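You operate a simulated robot arm through the tools that you are given. There is no shell and no other tool. Be economical: measure what you need, move in short steps, check, and stop when the job is done.

You run a simulated two-armed robot. Do the job below in one go: nothing can be reset, and whatever is moved stays where it is left.

## Task
Start the pipe rig on the purple line and set about 25 litres a minute.
Fine: mains on and that lever open before the pump; set the flow by the black wheel; other lines stay shut.

Only the result counts: the job must be done as asked and must still hold three seconds after the hand-in. Knocking over, shifting, dropping, spilling or breaking anything else fails it.

## Robot
Two 7-joint arms with fingered hands on one trunk, on a base that drives. Base frame: it is fixed to the floor where the robot stands at the start and does not move with it; the origin is under the middle of the robot, x ahead of it, y to its left, z up; the surface under the hand at the start is at about z = 76. Units: cm, rad, N and s.
The left shoulder is at the start at [7, 15.3, 142.2], the right one opposite. With the tool pointing down near the work surface each hand reaches from about 10 to 70 cm from the robot's upright axis, wherever it stands, measured 20 degrees to its own side. Places, roughly: blue lever [60, -40, 110]; left green lever [130, 90, 80]; mains switch [80, -20, 130]; pump switch of the pipe rig [80, -20, 120]; purple lever [100, 20, 80]; right green lever [90, 30, 80]; yellow lever [100, 20, 80]. Payload 3.9 kg a hand.
Tool frame (each hand has its own): the origin (TCP) lies between the finger pads and is the grasp point; the fingertips stand 3 cm ahead of it; z points along the fingers, y is the line along which they close. The gripper opens to 10.4 cm. The gripper's body begins 3.5 cm behind the TCP. The gripper is a hand of 4 fingers: y runs from the thumb to the fingers, the wrist lies at [-1.7, -10.4, -17.8] in the tool frame, and closing takes about 1.5 s.
Orientation is that of the tool frame in the base frame, as a unit quaternion [w, x, y, z]. With the fingers straight down and the wrist toward the robot, the tool's x, y and z point along [0, 1, 0], [1, 0, 0] and [0, 0, -1] of the base frame.

## Interface
- The arms move only by the tool jog_arm. It takes "left_series", "right_series" or both (then of equal length, played together; a hand with none holds still); each is a list of rows, each a list of 3 entries, a list of its own where there are three numbers: the finger opening in cm, from 0 to 10.4, then the shift along the base's x, y, z in cm, then the turn, a rotation vector about the base's x, y, z in rad. In form: [[jaw, [tx, ty, tz], [ax, ay, az]], ...]. A call has 1 to 10 rows; each row shifts and turns the commanded pose from where the row before left it. A row lasts 0.2 s, in which the tool goes at most 5 cm and 0.15 rad; a call with a longer step from one row to the next is refused whole, and so is a gripper value outside its range. A pose out of reach is approached as far as the arm can. The call stops where the force on the tool passes 40 N (or 10 N more than at its start, if that is more) or the arm is blocked; 0.2 s more then pass. The fingers move at their own pace (about 7.2 cm/s each) and stop on an object; they squeeze with about 32 N. The grip force told is the motor's: it shows also when the fingers shut on nothing. Time passes only in rows, and 0.2 s behind the last, so rows that do not move let the fingers close. It gives the time, the measured TCP pose, the force on the tool (base axes), the opening and the grip force at its end, in the units of the frame above (readings bear some noise), with the torque about the TCP (base axes, N m) and any sound that the robot's microphone picked up.
- Cameras (640 x 400 px; columns grow to the right, rows downward): "scene" is now at [13.92, -0.2, 165.67]; the picture's right is [-0.04, -1.00, -0.00], its down [-0.56, 0.02, -0.83] and it looks along [0.83, -0.03, -0.56] (base axes); focal length 214 px, centre (320, 200). "left" rides on the left gripper at [-6.6, -9, -12.6] in its tool frame; the picture's right is [-0.78, -0.30, 0.56], its down [0.57, -0.70, 0.42] and it looks along [0.27, 0.65, 0.71] (tool axes); focal length 275 px, centre (320, 200). "right" rides on the right gripper at [6.6, -9, -12.6] in its tool frame; the picture's right is [-0.78, 0.30, -0.56], its down [-0.57, -0.70, 0.42] and it looks along [-0.26, 0.65, 0.71] (tool axes); focal length 275 px, centre (320, 200). There is no depth. A picture from a camera that has moved, and an enlarged one, comes with that camera's place and axes in the base frame and with its lens.
- grab_frame(camera): a new picture of that camera. It takes no simulated time.
- lift_body(by): slides the trunk up (or, below 0, down) by that many cm; the arms and the scene camera ride with it, the base frame stays. It gives what a move gives, with no picture.
- steer(legs): drives the robot by 1 to 6 legs, each [ahead, turn to the left] in cm and rad, along the robot's own axes; the way and the turn of a leg run together, so that a leg with both is an arc; at most 150 cm and 3.142 rad a leg. The arms and the cameras ride along, it lands a little off, and it stops where it bumps. It gives what a move gives.
- preshape(shape, hand): the hand has 4 fingers and takes this shape, open, in about a second: jaw (thumb against the fingers, like two jaws); tri (thumb and two fingers); tip (a fingertip pinch); poke (one finger out to press); point (the index stretched); flat (the hand flat); cup (the hand cupped); fist (a fist). The gripper value then closes the fingers along that shape, each until it touches; the sizes above hold for jaw. It gives what a move gives, with no picture.
- head_to(pan, tilt): turns the head with the scene camera to pan (to the left, within 1.501 rad either way) and tilt (down, from -0.506 to 1.204), counted from straight ahead of the robot. It gives what a move gives.
- close_up(camera, box): a new picture of the part [left, top, right, bottom] of that camera's present view, enlarged. It takes no simulated time.
- job_done(): hands the job in; it is judged then, once.

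Work in short steps. Places have to be worked out from the pictures, the camera data and where the tool is seen: move nearer, look again, correct. Check each grasp and each placing, and mend what went wrong. You have 120 turns and 100 pictures in all, those below and enlarged ones among them. Open the grippers and draw the arms clear of the work before you hand the job in, unless the task says otherwise; then end with one line.

The tools are called after "Call:" as name(argument=value, ...) on one line, values as JSON. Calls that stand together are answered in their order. jog_arm: Moves the arms, as the interface text tells. Its arguments: {"type":"object","properties":{"left_series":{"type":"array","items":{"type":"array"}},"right_series":{"type":"array","items":{"type":"array"}}},"required":[]} The other tools are called the same way: lift_body (by) slides the trunk up or down; preshape (shape, hand) gives the hand a shape; steer (legs) drives the base; head_to (pan, tilt) turns the head that bears the scene camera; grab_frame (camera) takes a picture; close_up (camera, box) takes an enlarged picture of a part of a camera's view; job_done () hands the job in.

At the start:

```text
clock: 0.0
left_tool_pos: [59.21, 13.05, 155.51]
left_tcp_rot: [0.0, 0.707, 0.707, -0.002]
left_ft_force: [-0.7, 0.3, 0.1]
left_moment: [0.01, 0.02, -0.01]
left_gripper_width: 10.36
left_gripper_force: 0.2
left_shape: jaw
right_tool_pos: [47.09, -20.66, 144.76]
right_tcp_rot: [0.0, 0.707, 0.707, 0.0]
right_ft_force: [0.2, 0.3, -0.2]
right_moment: [0.0, 0.01, 0.01]
right_gripper_width: 10.39
right_gripper_force: 0.0
right_shape: jaw
trunk travel left (down, up): [-87.5, 6.5]
robot x, y, heading: [-0.16, 0.29, 0.003]
head pan, tilt: [-0.037, 0.592]
```

scene: 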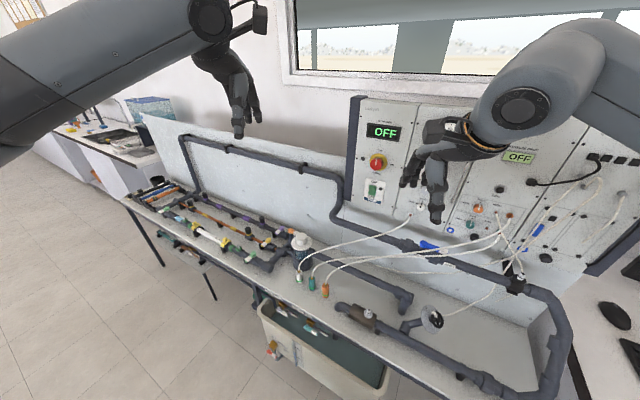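
right: 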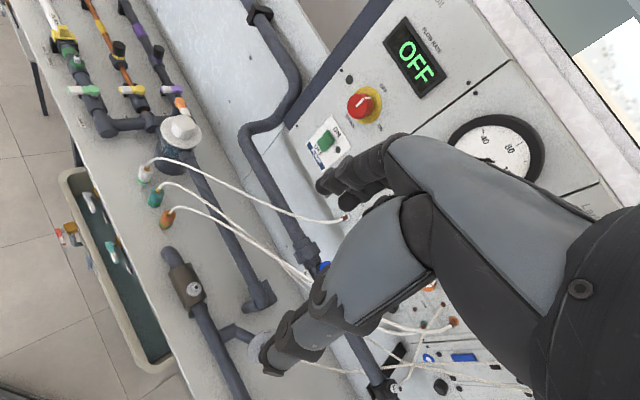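
left: 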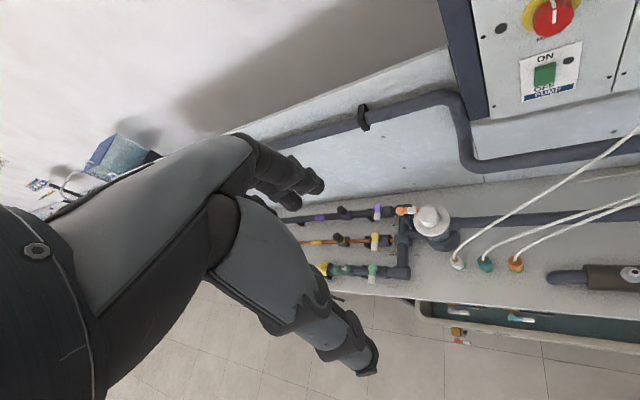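

The pictures show the rig with a red rotary mains switch, a green rocker pump switch and the lever manifold on the left. I take close-ups to locate them.

Call:
close_up(camera="scene", box=[120, 160, 340, 298])

Call:
close_up(camera="scene", box=[340, 90, 580, 240])

Call:
close_up(camera="scene", box=[260, 200, 580, 400])

Call:
close_up(camera="left", box=[260, 180, 540, 355])

```text
2.90 times, centred on (230, 229) of scene
camera zoom: at [13.92, -0.2, 165.67], right [-0.04, -1.0, 0.0], down [-0.56, 0.02, -0.83], along [0.83, -0.03, -0.56], focal length 622 px, centre (581, 116)
```

zoom: 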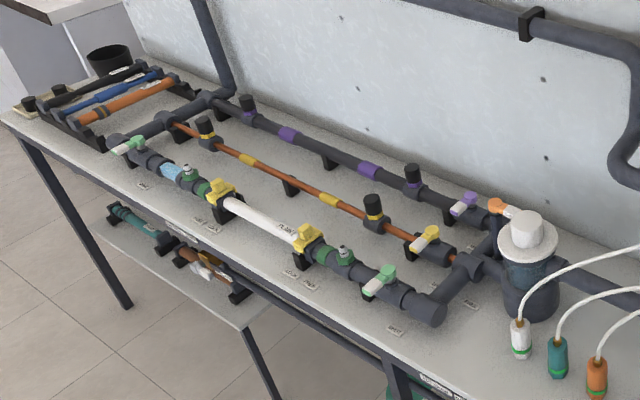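

```text
2.67 times, centred on (460, 165) of scene
camera zoom: at [13.92, -0.2, 165.67], right [-0.04, -1.0, 0.0], down [-0.56, 0.02, -0.83], along [0.83, -0.03, -0.56], focal length 572 px, centre (-53, 293)
```

zoom: 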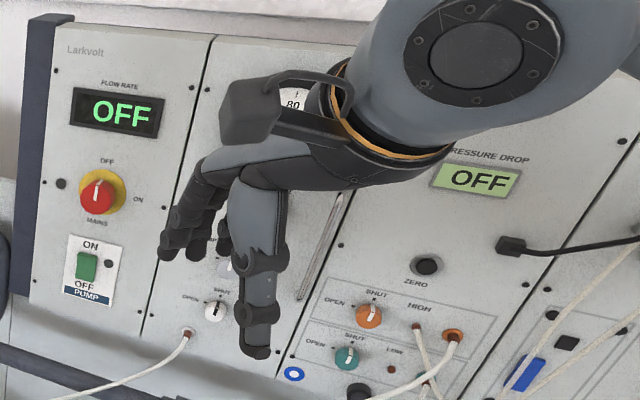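

```text
2.00 times, centred on (420, 300) of scene
camera zoom: at [13.92, -0.2, 165.67], right [-0.04, -1.0, 0.0], down [-0.56, 0.02, -0.83], along [0.83, -0.03, -0.56], focal length 429 px, centre (120, 0)
```

zoom: 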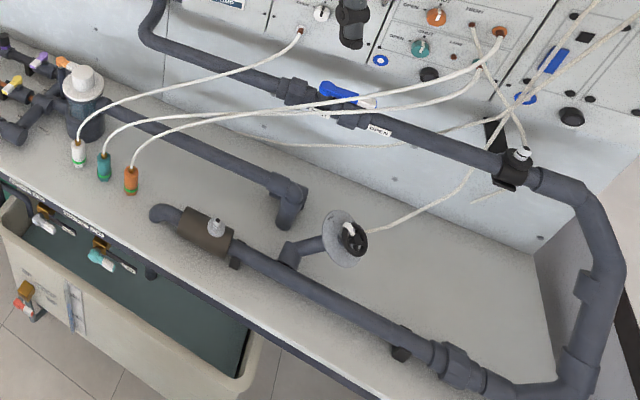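

```text
2.29 times, centred on (400, 268) of left
camera zoom: at [50.18, 6.38, 168.01], right [-0.3, -0.78, -0.56], down [-0.7, 0.57, -0.42], along [0.65, 0.26, -0.71], focal length 629 px, centre (137, 46)
```

zoom: 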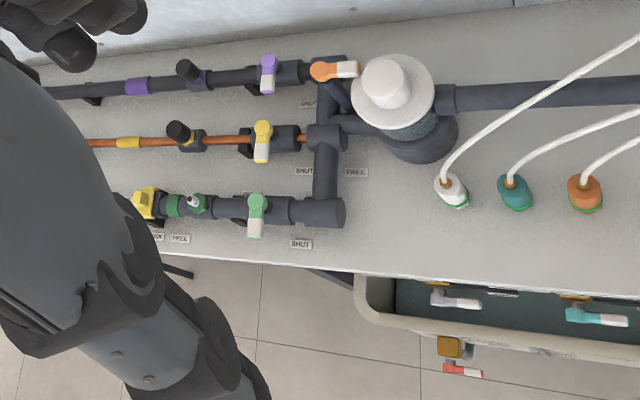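

Purple lever stands across its pipe (shut) and the green/yellow ones look crosswise too. I look for the black wheel.

Call:
close_up(camera="scene", box=[400, 240, 560, 340])

Call:
close_up(camera="scene", box=[220, 200, 316, 260])

Call:
close_up(camera="scene", box=[340, 140, 420, 190])

```text
4.00 times, centred on (480, 290) of scene
camera zoom: at [13.92, -0.2, 165.67], right [-0.04, -1.0, 0.0], down [-0.56, 0.02, -0.83], along [0.83, -0.03, -0.56], focal length 858 px, centre (-320, -160)
```

zoom: 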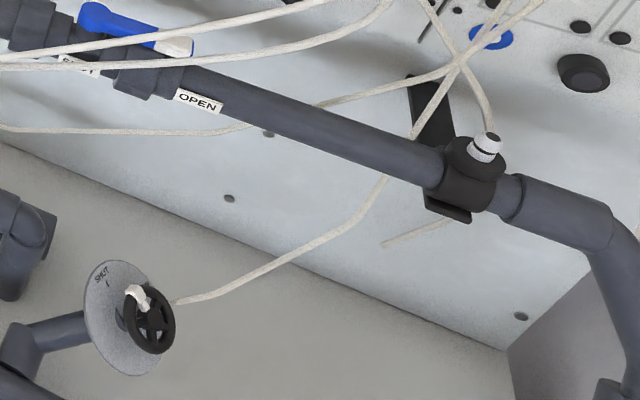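

```text
6.67 times, centred on (268, 230) of scene
camera zoom: at [13.92, -0.2, 165.67], right [-0.04, -1.0, 0.0], down [-0.56, 0.02, -0.83], along [0.83, -0.03, -0.56], focal length 1430 px, centre (667, 0)
```

zoom: 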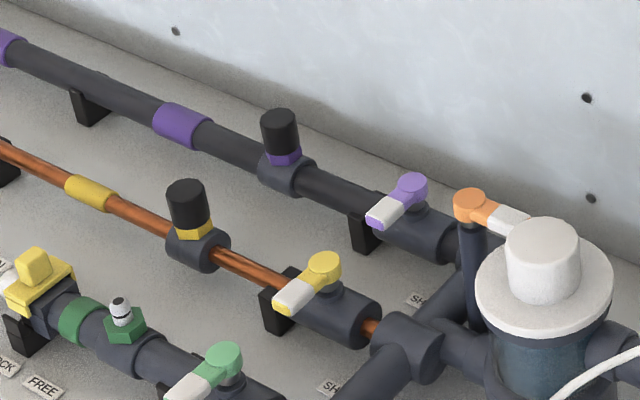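

```text
8.00 times, centred on (380, 165) of scene
camera zoom: at [13.92, -0.2, 165.67], right [-0.04, -1.0, 0.0], down [-0.56, 0.02, -0.83], along [0.83, -0.03, -0.56], focal length 1716 px, centre (-160, 480)
```

zoom: 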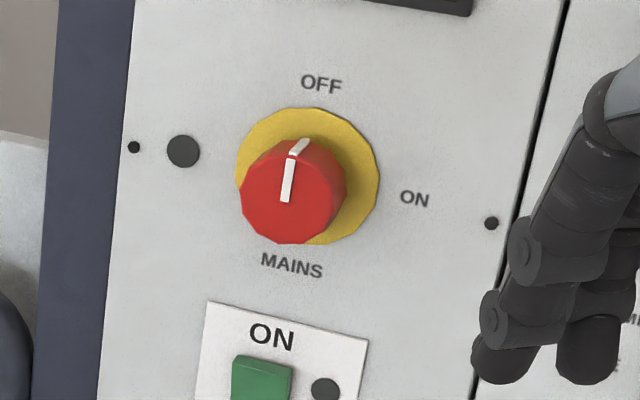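

The rig's long axis is yawed about 33° (front edge ~51 cm away); purple lever pivot ≈ [107,18,84], pointing across its pipe. I drive left along the rig and turn to face it squarely.

Call:
steer(legs=[[0, 1.0], [55, 0], [0, -1.57]])

Call:
head_to(pan=0, tilt=0.75)

Call:
grab_frame(camera="scene")

```text
clock: 9.7
left_tool_pos: [84.34, 23.12, 155.52]
left_tcp_rot: [-0.001, 0.887, 0.462, -0.001]
left_ft_force: [0.0, 0.0, -0.7]
left_moment: [0.01, 0.0, 0.02]
left_gripper_width: 10.35
left_gripper_force: 0.1
left_shape: jaw
right_tool_pos: [54.93, 2.56, 144.78]
right_tcp_rot: [0.0, 0.888, 0.461, 0.0]
right_ft_force: [0.7, -0.7, 0.3]
right_moment: [0.02, -0.01, -0.01]
right_gripper_width: 10.36
right_gripper_force: 0.1
right_shape: jaw
trunk travel left (down, up): [-87.5, 6.5]
robot x, y, heading: [27.92, 46.41, -0.613]
head pan, tilt: [-0.037, 0.592]
```

```text
clock: 10.4
left_tool_pos: [84.25, 22.88, 155.46]
left_tcp_rot: [-0.001, 0.887, 0.461, -0.002]
left_ft_force: [0.2, 0.4, 0.4]
left_moment: [0.0, -0.02, -0.01]
left_gripper_width: 10.33
left_gripper_force: 0.0
left_shape: jaw
right_tool_pos: [54.9, 2.49, 144.75]
right_tcp_rot: [0.0, 0.888, 0.46, 0.0]
right_ft_force: [0.0, -0.5, 0.3]
right_moment: [0.02, 0.03, 0.01]
right_gripper_width: 10.39
right_gripper_force: 0.0
right_shape: jaw
trunk travel left (down, up): [-87.5, 6.5]
robot x, y, heading: [27.77, 46.64, -0.617]
head pan, tilt: [0.0, 0.75]
```

```text
89 pictures are left
camera scene: at [39.17, 38.97, 164.3], right [-0.58, -0.82, 0.0], down [-0.56, 0.39, -0.73], along [0.6, -0.42, -0.68], focal length 214 px, centre (320, 200)
```

scene: 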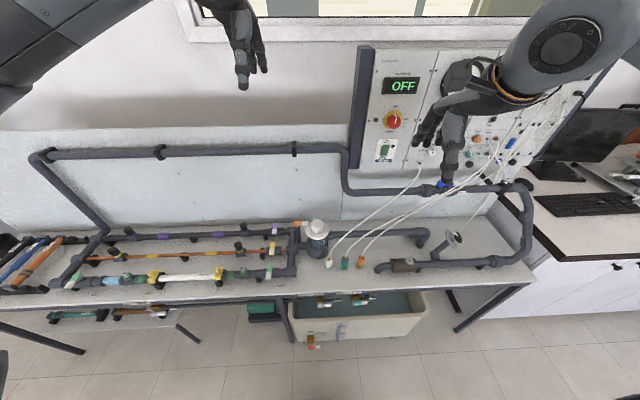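

Now facing the rig squarely. Zoom in on the lever, and on the wheel.

Call:
close_up(camera="scene", box=[224, 215, 320, 275])

Call:
close_up(camera="scene", box=[416, 210, 496, 260])

Call:
grab_frame(camera="left")

```text
6.67 times, centred on (272, 245) of scene
camera zoom: at [39.17, 38.97, 164.3], right [-0.58, -0.82, 0.0], down [-0.56, 0.39, -0.73], along [0.6, -0.42, -0.68], focal length 1430 px, centre (640, -100)
```

zoom: 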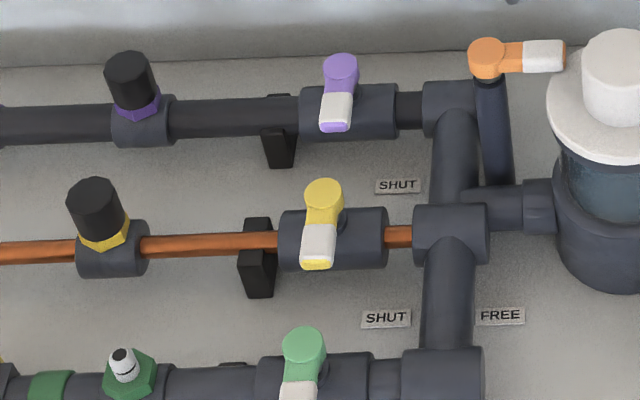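

```text
8.00 times, centred on (456, 235) of scene
camera zoom: at [39.17, 38.97, 164.3], right [-0.58, -0.82, 0.0], down [-0.56, 0.39, -0.73], along [0.6, -0.42, -0.68], focal length 1716 px, centre (-768, -80)
```

zoom: 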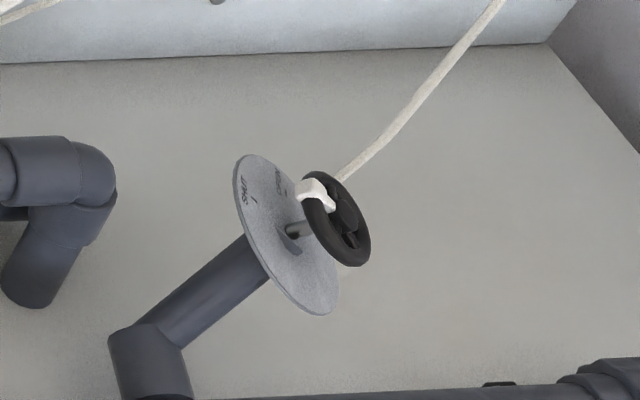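

```text
86 pictures are left
camera left: at [72.94, 22.76, 168.0], right [-0.69, -0.46, -0.56], down [-0.24, 0.87, -0.42], along [0.68, -0.16, -0.72], focal length 275 px, centre (320, 200)
```

left: 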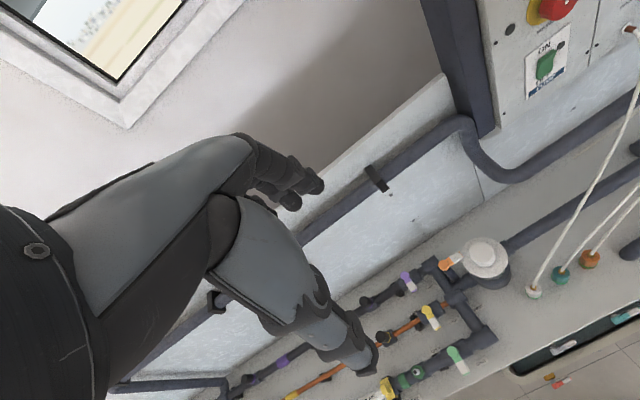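

I check the robot's own base and clearance to tank and table with the head tilted down.

Call:
head_to(pan=0, tilt=1.2)

Call:
grab_frame(camera="scene")

```text
clock: 11.3
left_tool_pos: [84.23, 22.96, 155.52]
left_tcp_rot: [-0.002, 0.888, 0.461, 0.0]
left_ft_force: [0.1, 0.0, 0.1]
left_moment: [-0.03, 0.01, 0.02]
left_gripper_width: 10.36
left_gripper_force: 0.1
left_shape: jaw
right_tool_pos: [54.85, 2.57, 144.76]
right_tcp_rot: [0.0, 0.888, 0.46, 0.0]
right_ft_force: [1.2, -0.2, 0.3]
right_moment: [0.0, -0.03, 0.03]
right_gripper_width: 10.38
right_gripper_force: 0.1
right_shape: jaw
trunk travel left (down, up): [-87.5, 6.5]
robot x, y, heading: [28.24, 46.35, -0.61]
head pan, tilt: [0.0, 1.201]
```

```text
85 pictures are left
camera scene: at [36.95, 40.49, 161.13], right [-0.58, -0.82, 0.0], down [-0.76, 0.54, -0.36], along [0.3, -0.21, -0.93], focal length 214 px, centre (320, 200)
```

scene: 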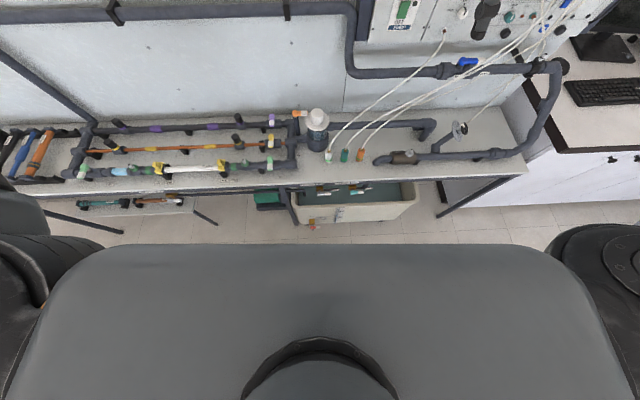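

Clearance in front seems about 45 cm or more at low level. I go forward 12 cm and look level again.

Call:
steer(legs=[[12, 0]])

Call:
lift_body(by=-18)

Call:
head_to(pan=0.2, tilt=0.85)

Call:
grab_frame(camera="scene")

```text
clock: 12.6
left_tool_pos: [92.57, 16.81, 156.3]
left_tcp_rot: [0.007, 0.889, 0.459, 0.002]
left_ft_force: [0.0, -0.1, 1.0]
left_moment: [0.02, -0.03, -0.02]
left_gripper_width: 10.4
left_gripper_force: 0.0
left_shape: jaw
right_tool_pos: [63.34, -3.64, 145.48]
right_tcp_rot: [0.006, 0.889, 0.458, 0.003]
right_ft_force: [-0.9, 0.1, 0.6]
right_moment: [-0.01, 0.06, -0.02]
right_gripper_width: 10.39
right_gripper_force: 0.0
right_shape: jaw
trunk travel left (down, up): [-87.5, 6.5]
robot x, y, heading: [38.18, 39.24, -0.62]
head pan, tilt: [0.0, 1.201]
```

```text
clock: 14.6
left_tool_pos: [93.42, 16.16, 137.96]
left_tcp_rot: [0.004, 0.889, 0.457, 0.0]
left_ft_force: [0.4, 0.6, -0.6]
left_moment: [0.0, -0.03, -0.02]
left_gripper_width: 10.41
left_gripper_force: 0.1
left_shape: jaw
right_tool_pos: [64.19, -4.35, 127.1]
right_tcp_rot: [0.004, 0.889, 0.458, 0.001]
right_ft_force: [-0.4, -0.1, 0.8]
right_moment: [-0.01, 0.02, -0.02]
right_gripper_width: 10.39
right_gripper_force: 0.2
right_shape: jaw
trunk travel left (down, up): [-69.5, 24.5]
robot x, y, heading: [38.44, 39.63, -0.615]
head pan, tilt: [0.0, 1.201]
```

```text
clock: 15.4
left_tool_pos: [93.63, 16.15, 137.85]
left_tcp_rot: [0.004, 0.888, 0.459, 0.002]
left_ft_force: [-0.7, 0.5, 0.6]
left_moment: [0.0, 0.0, -0.02]
left_gripper_width: 10.39
left_gripper_force: 0.0
left_shape: jaw
right_tool_pos: [64.23, -4.43, 126.99]
right_tcp_rot: [0.002, 0.889, 0.458, 0.001]
right_ft_force: [-0.2, 0.1, -0.1]
right_moment: [0.03, 0.0, 0.01]
right_gripper_width: 10.4
right_gripper_force: 0.2
right_shape: jaw
trunk travel left (down, up): [-69.5, 24.5]
robot x, y, heading: [38.14, 39.19, -0.619]
head pan, tilt: [0.201, 0.85]
```

```text
84 pictures are left
camera scene: at [49.55, 33.43, 145.49], right [-0.41, -0.91, 0.0], down [-0.69, 0.31, -0.66], along [0.6, -0.27, -0.75], focal length 214 px, centre (320, 200)
```

scene: 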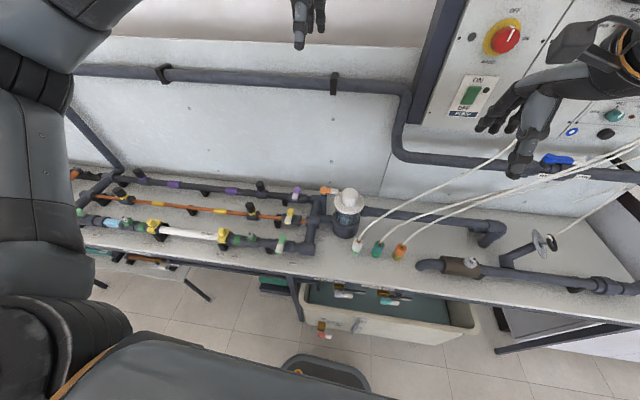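

Dark rounded thing at the bottom is the robot's own base; good clearance. Closer view of the lever from here, then I'll bring the left hand over it.

Call:
close_up(camera="scene", box=[230, 160, 358, 240])

Call:
jog_arm(left_series=[[10.4, [2, 0.5, -4.5], [-0.087, -0.122, 0]], [10.4, [2, 0.5, -4.5], [-0.087, -0.122, 0]], [10.4, [2, 0.5, -4.5], [-0.087, -0.122, 0]], [10.4, [0, 0, -4.8], [0, 0, 0]], [10.4, [0, 0, -4.8], [0, 0, 0]], [10.4, [0, 0, -4.8], [0, 0, 0]]])

Call:
grab_frame(camera="left")

Call:
grab_frame(camera="scene")

```text
5.00 times, centred on (294, 200) of scene
camera zoom: at [49.55, 33.43, 145.49], right [-0.41, -0.91, 0.0], down [-0.69, 0.31, -0.66], along [0.6, -0.27, -0.75], focal length 1072 px, centre (450, 200)
```

zoom: 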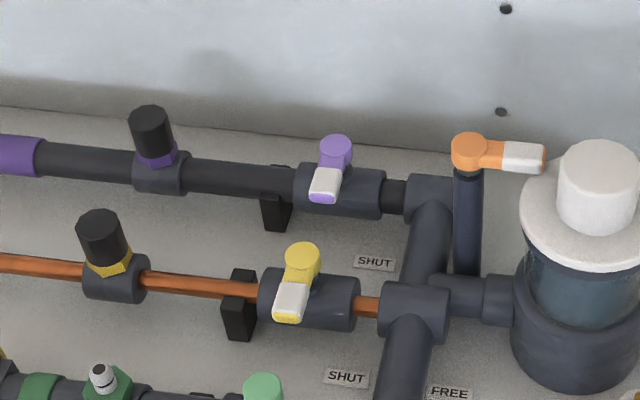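

```text
clock: 16.8
left_tool_pos: [99.71, 17.53, 110.06]
left_tcp_rot: [0.202, 0.865, 0.448, 0.103]
left_ft_force: [0.1, 0.0, 0.2]
left_moment: [-0.01, 0.01, -0.05]
left_gripper_width: 10.4
left_gripper_force: 0.0
left_shape: jaw
right_tool_pos: [64.16, -4.27, 127.05]
right_tcp_rot: [0.003, 0.889, 0.458, 0.0]
right_ft_force: [0.1, 0.3, -0.3]
right_moment: [-0.01, -0.01, -0.04]
right_gripper_width: 10.39
right_gripper_force: 0.0
right_shape: jaw
trunk travel left (down, up): [-69.5, 24.5]
robot x, y, heading: [38.63, 39.74, -0.619]
head pan, tilt: [0.201, 0.85]
```

```text
82 pictures are left
camera left: at [84.79, 20.01, 117.36], right [-0.47, -0.62, -0.63], down [-0.03, 0.72, -0.69], along [0.88, -0.3, -0.36], focal length 275 px, centre (320, 200)
```

left: 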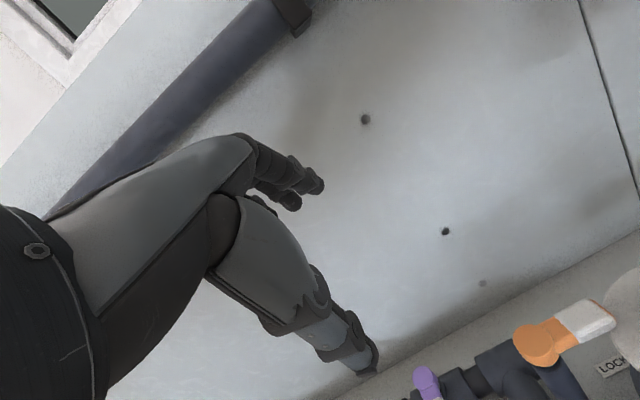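

```text
81 pictures are left
camera scene: at [49.6, 33.46, 145.5], right [-0.41, -0.91, 0.0], down [-0.69, 0.3, -0.66], along [0.6, -0.27, -0.75], focal length 214 px, centre (320, 200)
```

scene: 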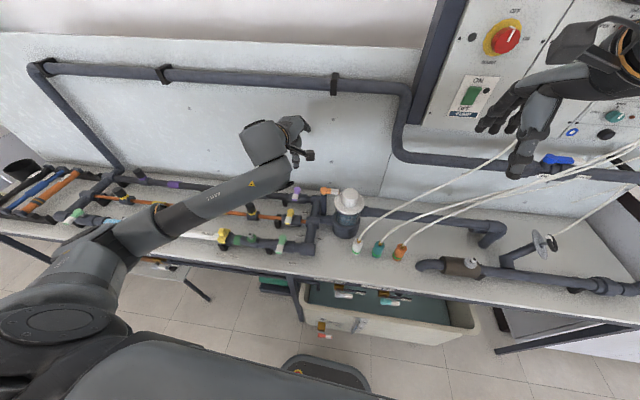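

The left hand is about 25 cm above the lever. I turn it a quarter about its own axis so the fingers close along the pipe direction, straddling the lever.

Call:
jog_arm(left_series=[[10.4, [0.3, 0.1, 0], [0.053, -0.038, -0.135]], [10.4, [0.3, 0.1, 0], [0.053, -0.038, -0.135]], [10.4, [0.3, 0.1, 0], [0.053, -0.038, -0.135]], [10.4, [0.3, 0.1, 0], [0.053, -0.038, -0.135]], [10.4, [0.3, 0.1, 0], [0.053, -0.038, -0.135]], [10.4, [0.3, 0.1, 0], [0.053, -0.038, -0.135]], [10.4, [0.3, 0.1, 0], [0.053, -0.038, -0.135]], [10.4, [0.3, 0.1, 0], [0.053, -0.038, -0.135]], [10.4, [0.3, 0.1, 0], [0.053, -0.038, -0.135]], [10.4, [0.3, 0.1, 0], [0.053, -0.038, -0.135]]])

Call:
grab_frame(camera="left")

Call:
close_up(camera="scene", box=[200, 90, 392, 210])

```text
clock: 19.0
left_tool_pos: [102.54, 18.64, 110.01]
left_tcp_rot: [0.079, 0.938, -0.265, 0.209]
left_ft_force: [-0.4, -0.8, -0.8]
left_moment: [-0.01, -0.05, 0.0]
left_gripper_width: 10.4
left_gripper_force: 0.1
left_shape: jaw
right_tool_pos: [64.28, -4.32, 127.04]
right_tcp_rot: [0.003, 0.889, 0.458, 0.0]
right_ft_force: [0.0, 0.1, -0.4]
right_moment: [0.04, 0.01, -0.01]
right_gripper_width: 10.42
right_gripper_force: 0.1
right_shape: jaw
trunk travel left (down, up): [-69.5, 24.5]
robot x, y, heading: [38.47, 39.8, -0.615]
head pan, tilt: [0.201, 0.85]
```

```text
80 pictures are left
camera left: at [97.71, 32.52, 117.99], right [-0.25, 0.47, -0.85], down [0.96, 0.22, -0.16], along [0.11, -0.86, -0.5], focal length 275 px, centre (320, 200)
```

left: 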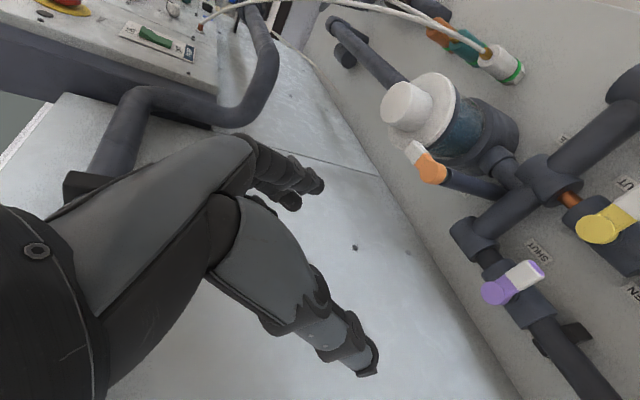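

```text
3.33 times, centred on (296, 150) of scene
camera zoom: at [49.59, 33.37, 145.49], right [-0.41, -0.91, 0.0], down [-0.69, 0.31, -0.66], along [0.6, -0.27, -0.75], focal length 715 px, centre (400, 367)
```

zoom: 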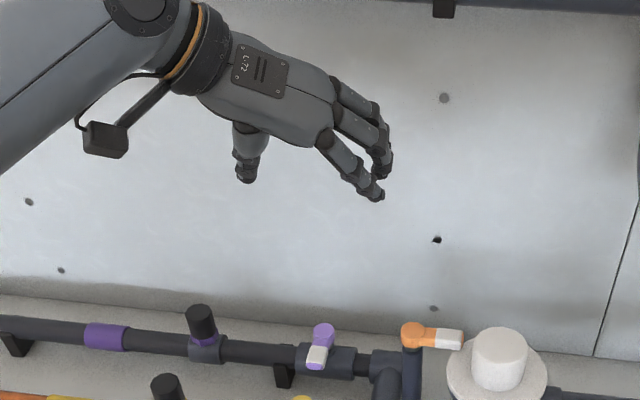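

Labels in the hand camera: SHUT right-front and "…EN" left-front of the purple valve, so the lever must swing to the left. I turn the hand back and use a closed fingertip pinch as a pushing peg.

Call:
jog_arm(left_series=[[10.4, [0, 0, 0], [-0.053, 0.038, 0.135]], [10.4, [0, 0, 0], [-0.053, 0.038, 0.135]], [10.4, [0, 0, 0], [-0.053, 0.038, 0.135]], [10.4, [0, 0, 0], [-0.053, 0.038, 0.135]], [10.4, [0, 0, 0], [-0.053, 0.038, 0.135]], [10.4, [0, 0, 0], [-0.053, 0.038, 0.135]], [10.4, [0, 0, 0], [-0.053, 0.038, 0.135]], [10.4, [0, 0, 0], [-0.053, 0.038, 0.135]], [10.4, [0, 0, 0], [-0.053, 0.038, 0.135]], [10.4, [0, 0, 0], [-0.053, 0.038, 0.135]]])

Call:
preshape(shape="tip", hand="left")

Call:
jog_arm(left_series=[[0, [-1, 0, -4], [0, 0, 0]], [0, [-1, -1, -4], [0, 0, 0]], [0, [0, 0, -1], [0, 0, 0]], [0, [0, 0, 0], [0, 0, 0]], [0, [0, 0, 0], [0, 0, 0]], [0, [0, 0, 0], [0, 0, 0]], [0, [0, 0, 0], [0, 0, 0]], [0, [0, 0, 0], [0, 0, 0]]])

Call:
grab_frame(camera="left")

Call:
close_up(camera="scene", box=[232, 120, 360, 200])

```text
clock: 21.2
left_tool_pos: [102.34, 18.62, 109.88]
left_tcp_rot: [0.2, 0.865, 0.448, 0.103]
left_ft_force: [0.5, 0.3, 0.2]
left_moment: [0.01, -0.05, 0.0]
left_gripper_width: 10.41
left_gripper_force: 0.0
left_shape: jaw
right_tool_pos: [64.16, -4.37, 127.12]
right_tcp_rot: [0.002, 0.889, 0.458, 0.001]
right_ft_force: [-0.2, -0.4, 0.7]
right_moment: [0.02, 0.01, -0.03]
right_gripper_width: 10.41
right_gripper_force: 0.1
right_shape: jaw
trunk travel left (down, up): [-69.5, 24.5]
robot x, y, heading: [38.41, 39.16, -0.621]
head pan, tilt: [0.201, 0.85]
```

```text
clock: 22.1
left_tool_pos: [102.49, 18.51, 109.88]
left_tcp_rot: [0.201, 0.865, 0.447, 0.103]
left_ft_force: [-0.3, -0.2, 0.6]
left_moment: [0.02, -0.01, 0.02]
left_gripper_width: 10.4
left_gripper_force: 0.0
left_shape: tip
right_tool_pos: [64.13, -4.29, 127.08]
right_tcp_rot: [0.002, 0.889, 0.458, 0.001]
right_ft_force: [0.2, 1.2, 0.5]
right_moment: [0.01, 0.0, 0.02]
right_gripper_width: 10.39
right_gripper_force: 0.1
right_shape: jaw
trunk travel left (down, up): [-69.5, 24.5]
robot x, y, heading: [38.53, 39.41, -0.615]
head pan, tilt: [0.201, 0.85]
```

```text
clock: 23.9
left_tool_pos: [100.47, 17.57, 100.85]
left_tcp_rot: [0.201, 0.866, 0.446, 0.103]
left_ft_force: [0.4, -0.5, -0.1]
left_moment: [0.04, -0.02, 0.01]
left_gripper_width: 0.0
left_gripper_force: 32.7
left_shape: tip
right_tool_pos: [64.17, -4.36, 126.94]
right_tcp_rot: [0.002, 0.889, 0.457, 0.0]
right_ft_force: [0.3, 0.2, 1.4]
right_moment: [0.01, 0.0, 0.0]
right_gripper_width: 10.35
right_gripper_force: 0.0
right_shape: jaw
trunk travel left (down, up): [-69.5, 24.5]
robot x, y, heading: [38.17, 39.28, -0.618]
head pan, tilt: [0.201, 0.85]
```

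```text
78 pictures are left
camera left: at [85.54, 20.09, 108.16], right [-0.47, -0.62, -0.63], down [-0.03, 0.72, -0.69], along [0.88, -0.3, -0.36], focal length 275 px, centre (320, 200)
```

left: 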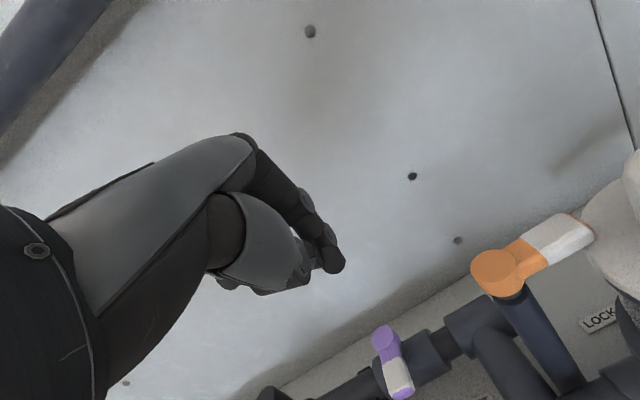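

```text
5.00 times, centred on (296, 160) of scene
camera zoom: at [49.54, 33.43, 145.5], right [-0.41, -0.91, 0.0], down [-0.69, 0.3, -0.66], along [0.6, -0.27, -0.75], focal length 1072 px, centre (440, 400)
```

zoom: 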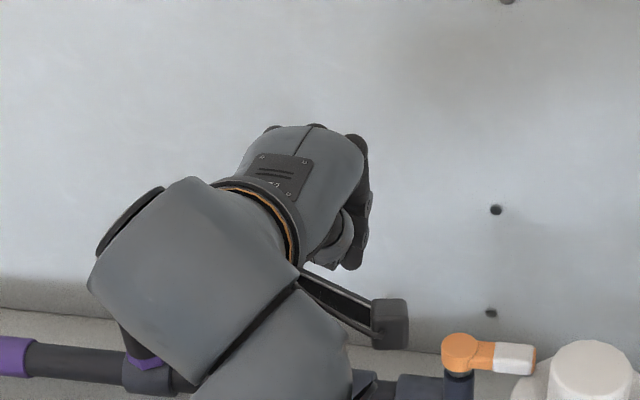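

Fingertips now ≈[101.6,16.8,98]; lever tip ≈[103,20.3,84], hub ≈[107,17.8,84.5]. I lower the peg to the right side of the lever tip.

Call:
jog_arm(left_series=[[0, [0.2, 0, -4.5], [0, 0, 0]], [0, [0.2, 0, -4.5], [0, 0, 0]], [0, [0, 0, -3.5], [0, 0, 0]], [0, [0, 0, -1.7], [0, 0, 0]]])

Call:
grab_frame(camera="left")

Call:
close_up(camera="scene", box=[232, 140, 360, 220])

```text
clock: 24.9
left_tool_pos: [100.82, 17.5, 86.55]
left_tcp_rot: [0.201, 0.865, 0.447, 0.103]
left_ft_force: [-0.7, 0.6, -0.4]
left_moment: [0.0, 0.04, 0.0]
left_gripper_width: 0.0
left_gripper_force: 32.2
left_shape: tip
right_tool_pos: [64.18, -4.41, 127.05]
right_tcp_rot: [0.003, 0.889, 0.457, 0.001]
right_ft_force: [0.3, 0.2, 0.3]
right_moment: [-0.01, 0.01, -0.01]
right_gripper_width: 10.39
right_gripper_force: 0.1
right_shape: jaw
trunk travel left (down, up): [-69.5, 24.5]
robot x, y, heading: [38.64, 38.93, -0.617]
head pan, tilt: [0.201, 0.85]
```

```text
76 pictures are left
camera left: at [85.83, 20.06, 93.8], right [-0.47, -0.62, -0.63], down [-0.03, 0.72, -0.69], along [0.88, -0.3, -0.36], focal length 275 px, centre (320, 200)
```

left: 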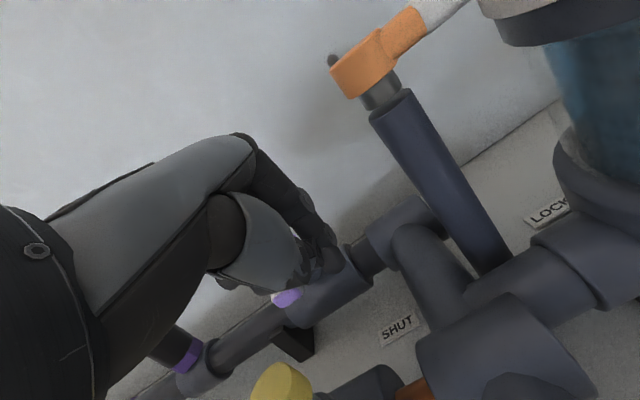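

```text
5.00 times, centred on (296, 180) of scene
camera zoom: at [49.54, 33.42, 145.5], right [-0.41, -0.91, 0.0], down [-0.69, 0.3, -0.66], along [0.6, -0.27, -0.75], focal length 1072 px, centre (440, 300)
```

zoom: 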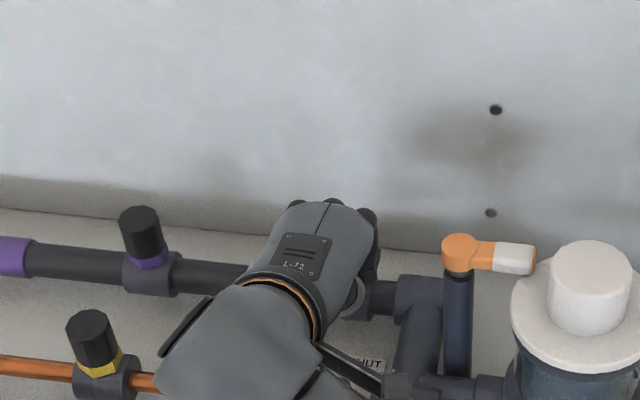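

The peg sits just right of the lever tip. I sweep it left along the arc about the hub.

Call:
jog_arm(left_series=[[0, [0, 0, -0.7], [0, 0, 0]], [0, [0.7, 1.45, 0], [0, 0, 0]], [0, [0.56, 1.42, 0], [0, 0, 0]], [0, [0.73, 1.31, 0], [0, 0, 0]], [0, [0.98, 0.79, 0], [0, 0, 0]]])

Call:
grab_frame(camera="left")

```text
clock: 26.1
left_tool_pos: [103.91, 22.54, 86.08]
left_tcp_rot: [0.2, 0.866, 0.447, 0.104]
left_ft_force: [-2.7, -0.7, -0.6]
left_moment: [-0.01, -0.01, -0.04]
left_gripper_width: 0.0
left_gripper_force: 32.3
left_shape: tip
right_tool_pos: [64.17, -4.39, 127.06]
right_tcp_rot: [0.003, 0.889, 0.457, 0.001]
right_ft_force: [1.7, 0.0, 0.1]
right_moment: [0.03, 0.03, 0.01]
right_gripper_width: 10.39
right_gripper_force: 0.0
right_shape: jaw
trunk travel left (down, up): [-69.5, 24.5]
robot x, y, heading: [38.08, 39.35, -0.618]
head pan, tilt: [0.201, 0.85]
```

```text
74 pictures are left
camera left: at [88.91, 25.12, 93.4], right [-0.47, -0.62, -0.63], down [-0.03, 0.72, -0.69], along [0.88, -0.3, -0.36], focal length 275 px, centre (320, 200)
```

left: 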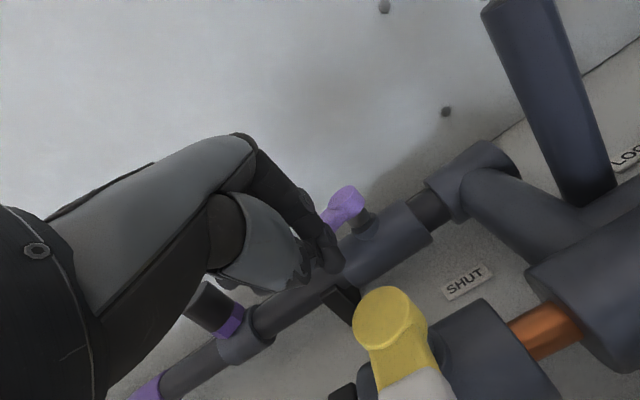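

The lever is swinging left freely. Continue the arc to its end stop.

Call:
jog_arm(left_series=[[0, [1.02, 0.29, 0], [0, 0, 0]], [0, [0.89, -0.1, 0], [0, 0, 0]], [0, [0.81, -0.4, 0], [0, 0, 0]], [0, [0.7, -0.45, 0], [0, 0, 0]], [0, [0.5, -0.32, 0], [0, 0, 0]]])

Call:
grab_frame(camera="left")

```text
clock: 27.1
left_tool_pos: [106.19, 22.6, 86.15]
left_tcp_rot: [0.199, 0.866, 0.447, 0.102]
left_ft_force: [-36.6, 19.1, 13.0]
left_moment: [0.18, 0.33, 0.09]
left_gripper_width: 0.0
left_gripper_force: 31.8
left_shape: tip
right_tool_pos: [63.49, -3.77, 127.31]
right_tcp_rot: [0.005, 0.889, 0.459, 0.003]
right_ft_force: [-0.2, 0.6, -0.4]
right_moment: [-0.01, 0.03, 0.01]
right_gripper_width: 10.39
right_gripper_force: 0.1
right_shape: jaw
trunk travel left (down, up): [-69.5, 24.5]
robot x, y, heading: [38.25, 39.01, -0.614]
head pan, tilt: [0.201, 0.85]
stopped in row 4 (left hand): the force on the tool passed its limit at 45 N (the readings are from after the stop); the commanded pose is now the measured one
```

```text
73 pictures are left
camera left: at [91.39, 25.02, 93.44], right [-0.47, -0.62, -0.63], down [-0.03, 0.72, -0.69], along [0.88, -0.3, -0.36], focal length 275 px, centre (320, 200)
```

left: 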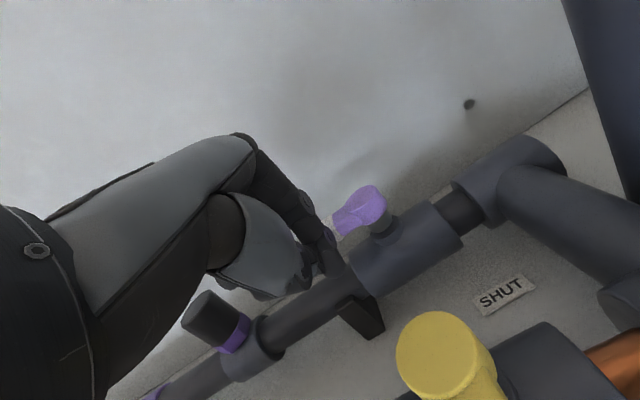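

It stopped at 45 N, lever appears along the pipe. I back off, raise the hand, and check.

Call:
jog_arm(left_series=[[0, [-1.5, 1, 0], [0, 0, 0]], [0, [-0.8, 0.5, 4.5], [0, 0, 0]], [0, [-1, 1, 4.7], [0, 0, 0]], [0, [-2, 2, 4], [0, 0, 0]], [0, [-3, 3, 2], [0, 0, 0]], [0, [-3, 3, 2], [0, 0, 0]]])

Call:
close_up(camera="scene", box=[232, 140, 360, 220])

Call:
grab_frame(camera="left")

```text
clock: 28.5
left_tool_pos: [95.32, 33.0, 103.27]
left_tcp_rot: [0.199, 0.866, 0.447, 0.101]
left_ft_force: [-0.7, 0.5, -0.6]
left_moment: [-0.05, 0.01, -0.03]
left_gripper_width: 0.02
left_gripper_force: 32.2
left_shape: tip
right_tool_pos: [63.96, -4.07, 127.1]
right_tcp_rot: [0.004, 0.889, 0.458, 0.001]
right_ft_force: [-0.1, 0.5, -0.1]
right_moment: [-0.03, -0.03, -0.03]
right_gripper_width: 10.39
right_gripper_force: 0.0
right_shape: jaw
trunk travel left (down, up): [-69.5, 24.5]
robot x, y, heading: [37.97, 39.42, -0.611]
head pan, tilt: [0.201, 0.85]
```

```text
5.00 times, centred on (296, 180) of scene
camera zoom: at [49.37, 33.65, 145.52], right [-0.4, -0.92, 0.0], down [-0.69, 0.3, -0.66], along [0.6, -0.27, -0.75], focal length 1072 px, centre (440, 300)
```

zoom: 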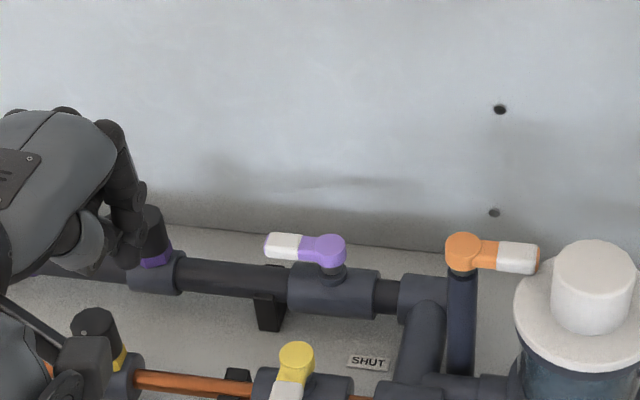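

```text
71 pictures are left
camera left: at [80.41, 35.49, 110.62], right [-0.47, -0.62, -0.63], down [-0.03, 0.72, -0.69], along [0.88, -0.3, -0.36], focal length 275 px, centre (320, 200)
```

left: 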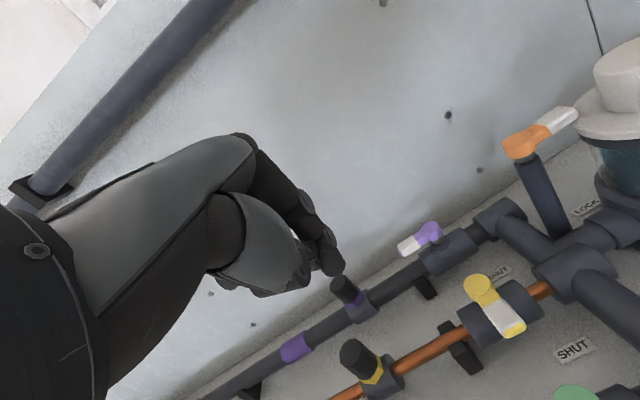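

The purple lever now lies along its pipe: open. Next, mains ≈[82.5,-22.6,134.5]: I pitch the right hand forward and bring it in front of the knob, staying ~14 cm off.

Call:
jog_arm(right_series=[[10.4, [0.5, -1.0, 0.75], [-0.081, -0.126, 0]], [10.4, [0.5, -1.0, 0.75], [-0.081, -0.126, 0]], [10.4, [0.5, -1.0, 0.75], [-0.081, -0.126, 0]], [10.4, [0.5, -1.0, 0.75], [-0.081, -0.126, 0]], [10.4, [0.5, -1.0, 0.75], [-0.081, -0.126, 0]], [10.4, [0.5, -1.0, 0.75], [-0.081, -0.126, 0]], [10.4, [0.5, -1.0, 0.75], [-0.081, -0.126, 0]], [10.4, [0.5, -1.0, 0.75], [-0.081, -0.126, 0]], [10.4, [0.5, -1.0, 0.75], [-0.081, -0.126, 0]], [10.4, [0.5, -1.0, 0.75], [-0.081, -0.126, 0]]])

Call:
head_to(pan=-0.3, tilt=0.45)

Call:
grab_frame(camera="scene")

Call:
grab_frame(camera="right")

```text
clock: 30.7
left_tool_pos: [95.41, 32.87, 103.07]
left_tcp_rot: [0.198, 0.866, 0.448, 0.102]
left_ft_force: [-0.4, -0.7, -0.2]
left_moment: [0.01, 0.0, 0.0]
left_gripper_width: 0.03
left_gripper_force: 32.4
left_shape: tip
right_tool_pos: [68.46, -8.56, 135.38]
right_tcp_rot: [0.491, 0.733, 0.379, 0.279]
right_ft_force: [-1.7, -0.6, -0.2]
right_moment: [0.01, 0.01, 0.01]
right_gripper_width: 10.4
right_gripper_force: 0.0
right_shape: jaw
right hand out of reach, approached as far as the arm can: row 8, 9, 10
trunk travel left (down, up): [-69.5, 24.5]
robot x, y, heading: [38.39, 39.47, -0.617]
head pan, tilt: [0.201, 0.85]
```

```text
clock: 31.6
left_tool_pos: [95.54, 32.76, 103.14]
left_tcp_rot: [0.198, 0.866, 0.448, 0.102]
left_ft_force: [-0.3, 1.0, 0.3]
left_moment: [-0.01, -0.01, -0.01]
left_gripper_width: 0.0
left_gripper_force: 31.7
left_shape: tip
right_tool_pos: [68.55, -8.64, 135.37]
right_tcp_rot: [0.492, 0.732, 0.379, 0.28]
right_ft_force: [-0.1, 0.8, -0.1]
right_moment: [-0.01, 0.02, -0.02]
right_gripper_width: 10.39
right_gripper_force: 0.1
right_shape: jaw
trunk travel left (down, up): [-69.5, 24.5]
robot x, y, heading: [38.15, 39.86, -0.618]
head pan, tilt: [-0.3, 0.45]
```

```text
70 pictures are left
camera scene: at [47.96, 29.41, 148.94], right [-0.79, -0.61, 0.0], down [-0.27, 0.35, -0.9], along [0.55, -0.71, -0.44], focal length 214 px, centre (320, 200)
```

scene: 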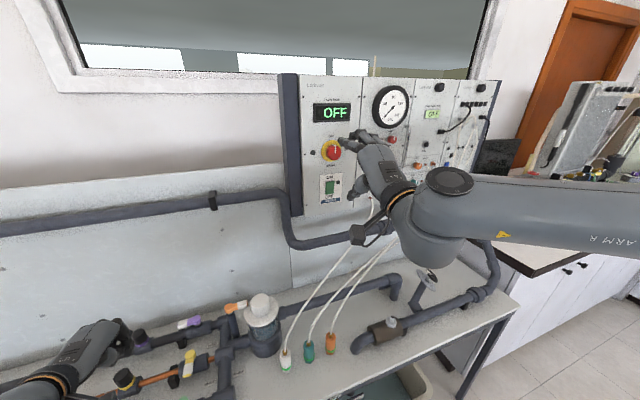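

```text
69 pictures are left
camera right: at [59.8, 5.29, 131.75], right [-0.78, -0.43, 0.45], down [-0.18, -0.53, -0.83], along [0.59, -0.73, 0.34], focal length 275 px, centre (320, 200)
```

right: 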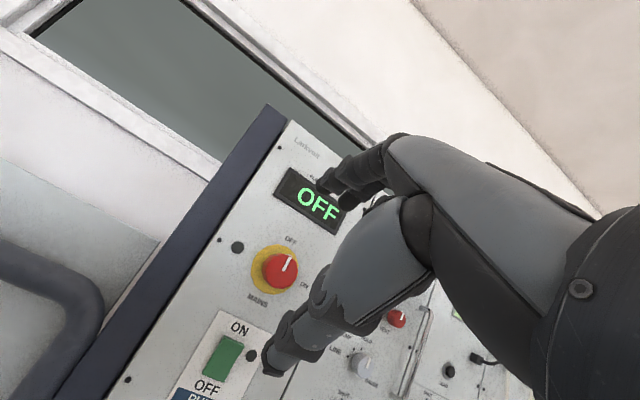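

Knob refined to ≈[83.5,-23.5,134.3]. I finish the pitch while moving toward a spot ~9 cm in front of it.

Call:
jog_arm(right_series=[[10.4, [2, -2.5, -0.3], [0, 0, 0]], [10.4, [2, -2.5, -0.3], [-0.065, -0.1, 0]], [10.4, [1.7, -2.5, -0.3], [-0.065, -0.1, 0]], [10.4, [1.7, -2.5, -0.3], [-0.065, -0.1, 0]], [10.4, [0, 0, 0], [0, 0, 0]]])

Call:
grab_frame(camera="scene")

Call:
grab_frame(camera="right")

```text
clock: 32.8
left_tool_pos: [95.4, 32.89, 103.17]
left_tcp_rot: [0.199, 0.866, 0.448, 0.102]
left_ft_force: [0.2, -0.4, -0.2]
left_moment: [0.0, 0.0, 0.04]
left_gripper_width: 0.01
left_gripper_force: 32.3
left_shape: tip
right_tool_pos: [74.88, -17.53, 134.79]
right_tcp_rot: [0.611, 0.631, 0.326, 0.348]
right_ft_force: [0.3, 0.5, 0.3]
right_moment: [-0.01, -0.01, 0.03]
right_gripper_width: 10.39
right_gripper_force: 0.0
right_shape: jaw
right hand out of reach, approached as far as the arm can: row 2
trunk travel left (down, up): [-69.5, 24.5]
robot x, y, heading: [38.33, 39.67, -0.616]
head pan, tilt: [-0.3, 0.45]
```

```text
68 pictures are left
camera scene: at [47.67, 29.45, 148.97], right [-0.79, -0.61, 0.0], down [-0.26, 0.34, -0.9], along [0.55, -0.71, -0.43], focal length 214 px, centre (320, 200)
```

scene: 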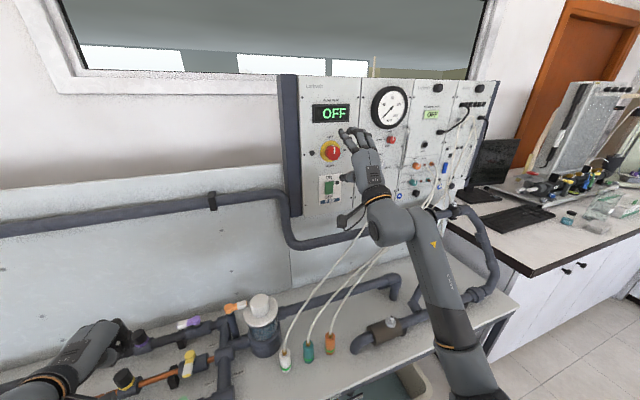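

```text
67 pictures are left
camera right: at [68.05, -4.86, 126.19], right [-0.89, -0.36, 0.27], down [0.05, -0.68, -0.73], along [0.45, -0.64, 0.63], focal length 275 px, centre (320, 200)
```

right: 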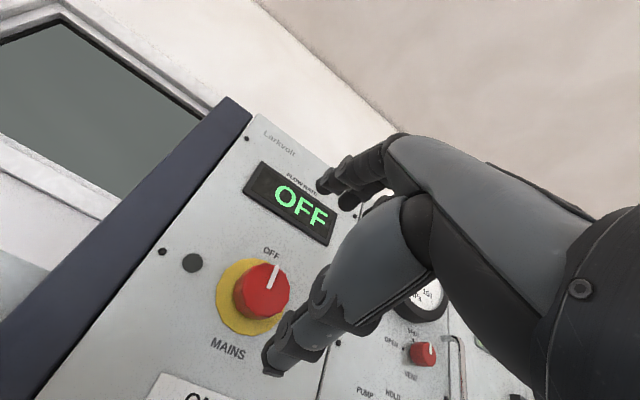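

TCP is ~11 cm straight in front of the knob (K≈[83.9,-24,134.3]). I roll the hand a quarter turn counter-clockwise in free space, so that the later clockwise turn ends in a natural pose.

Call:
jog_arm(right_series=[[10.4, [0, 0, 0], [-0.126, 0.081, 0]], [10.4, [0, 0, 0], [-0.126, 0.081, 0]], [10.4, [0, 0, 0], [-0.126, 0.081, 0]], [10.4, [0, 0, 0], [-0.126, 0.081, 0]], [10.4, [0, 0, 0], [-0.126, 0.081, 0]], [10.4, [0, 0, 0], [-0.126, 0.081, 0]], [10.4, [0, 0, 0], [-0.126, 0.081, 0]], [10.4, [0, 0, 0], [-0.126, 0.081, 0]], [10.4, [0, 0, 0], [-0.126, 0.081, 0]], [10.4, [0, 0, 0], [-0.126, 0.081, 0]]])

Call:
close_up(camera="scene", box=[280, 90, 440, 190])

Call:
grab_frame(camera="right")

```text
clock: 35.0
left_tool_pos: [95.48, 32.76, 103.16]
left_tcp_rot: [0.198, 0.866, 0.448, 0.102]
left_ft_force: [0.3, 0.8, -0.6]
left_moment: [-0.04, 0.02, -0.02]
left_gripper_width: 0.02
left_gripper_force: 32.3
left_shape: tip
right_tool_pos: [74.96, -18.47, 132.62]
right_tcp_rot: [0.679, 0.264, 0.669, -0.151]
right_ft_force: [0.3, -1.4, -0.4]
right_moment: [-0.07, -0.03, 0.04]
right_gripper_width: 10.38
right_gripper_force: 0.1
right_shape: jaw
trunk travel left (down, up): [-69.5, 24.5]
robot x, y, heading: [38.13, 39.03, -0.616]
head pan, tilt: [-0.3, 0.45]
```

```text
4.00 times, centred on (360, 140) of scene
camera zoom: at [47.94, 29.16, 148.91], right [-0.79, -0.61, 0.0], down [-0.27, 0.35, -0.9], along [0.55, -0.71, -0.44], focal length 858 px, centre (160, 440)
```

zoom: 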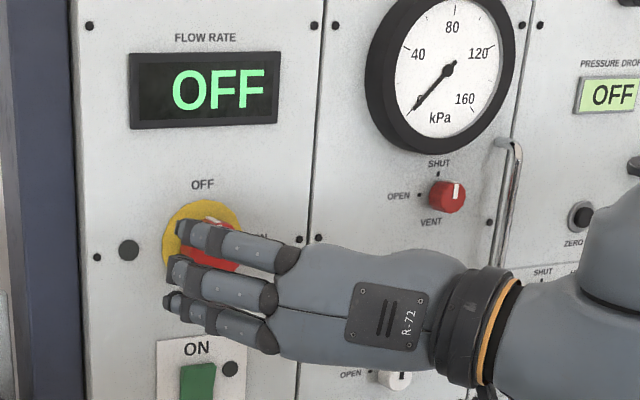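

```text
65 pictures are left
camera right: at [59.92, -17.79, 125.13], right [-0.34, 0.44, 0.83], down [-0.07, -0.89, 0.44], along [0.94, 0.09, 0.34], focal length 275 px, centre (320, 200)
```

right: 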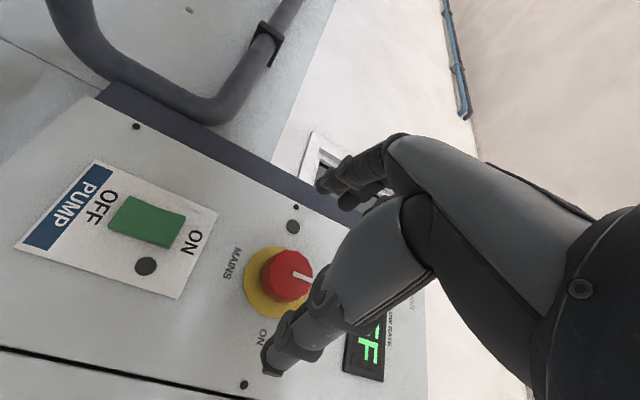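

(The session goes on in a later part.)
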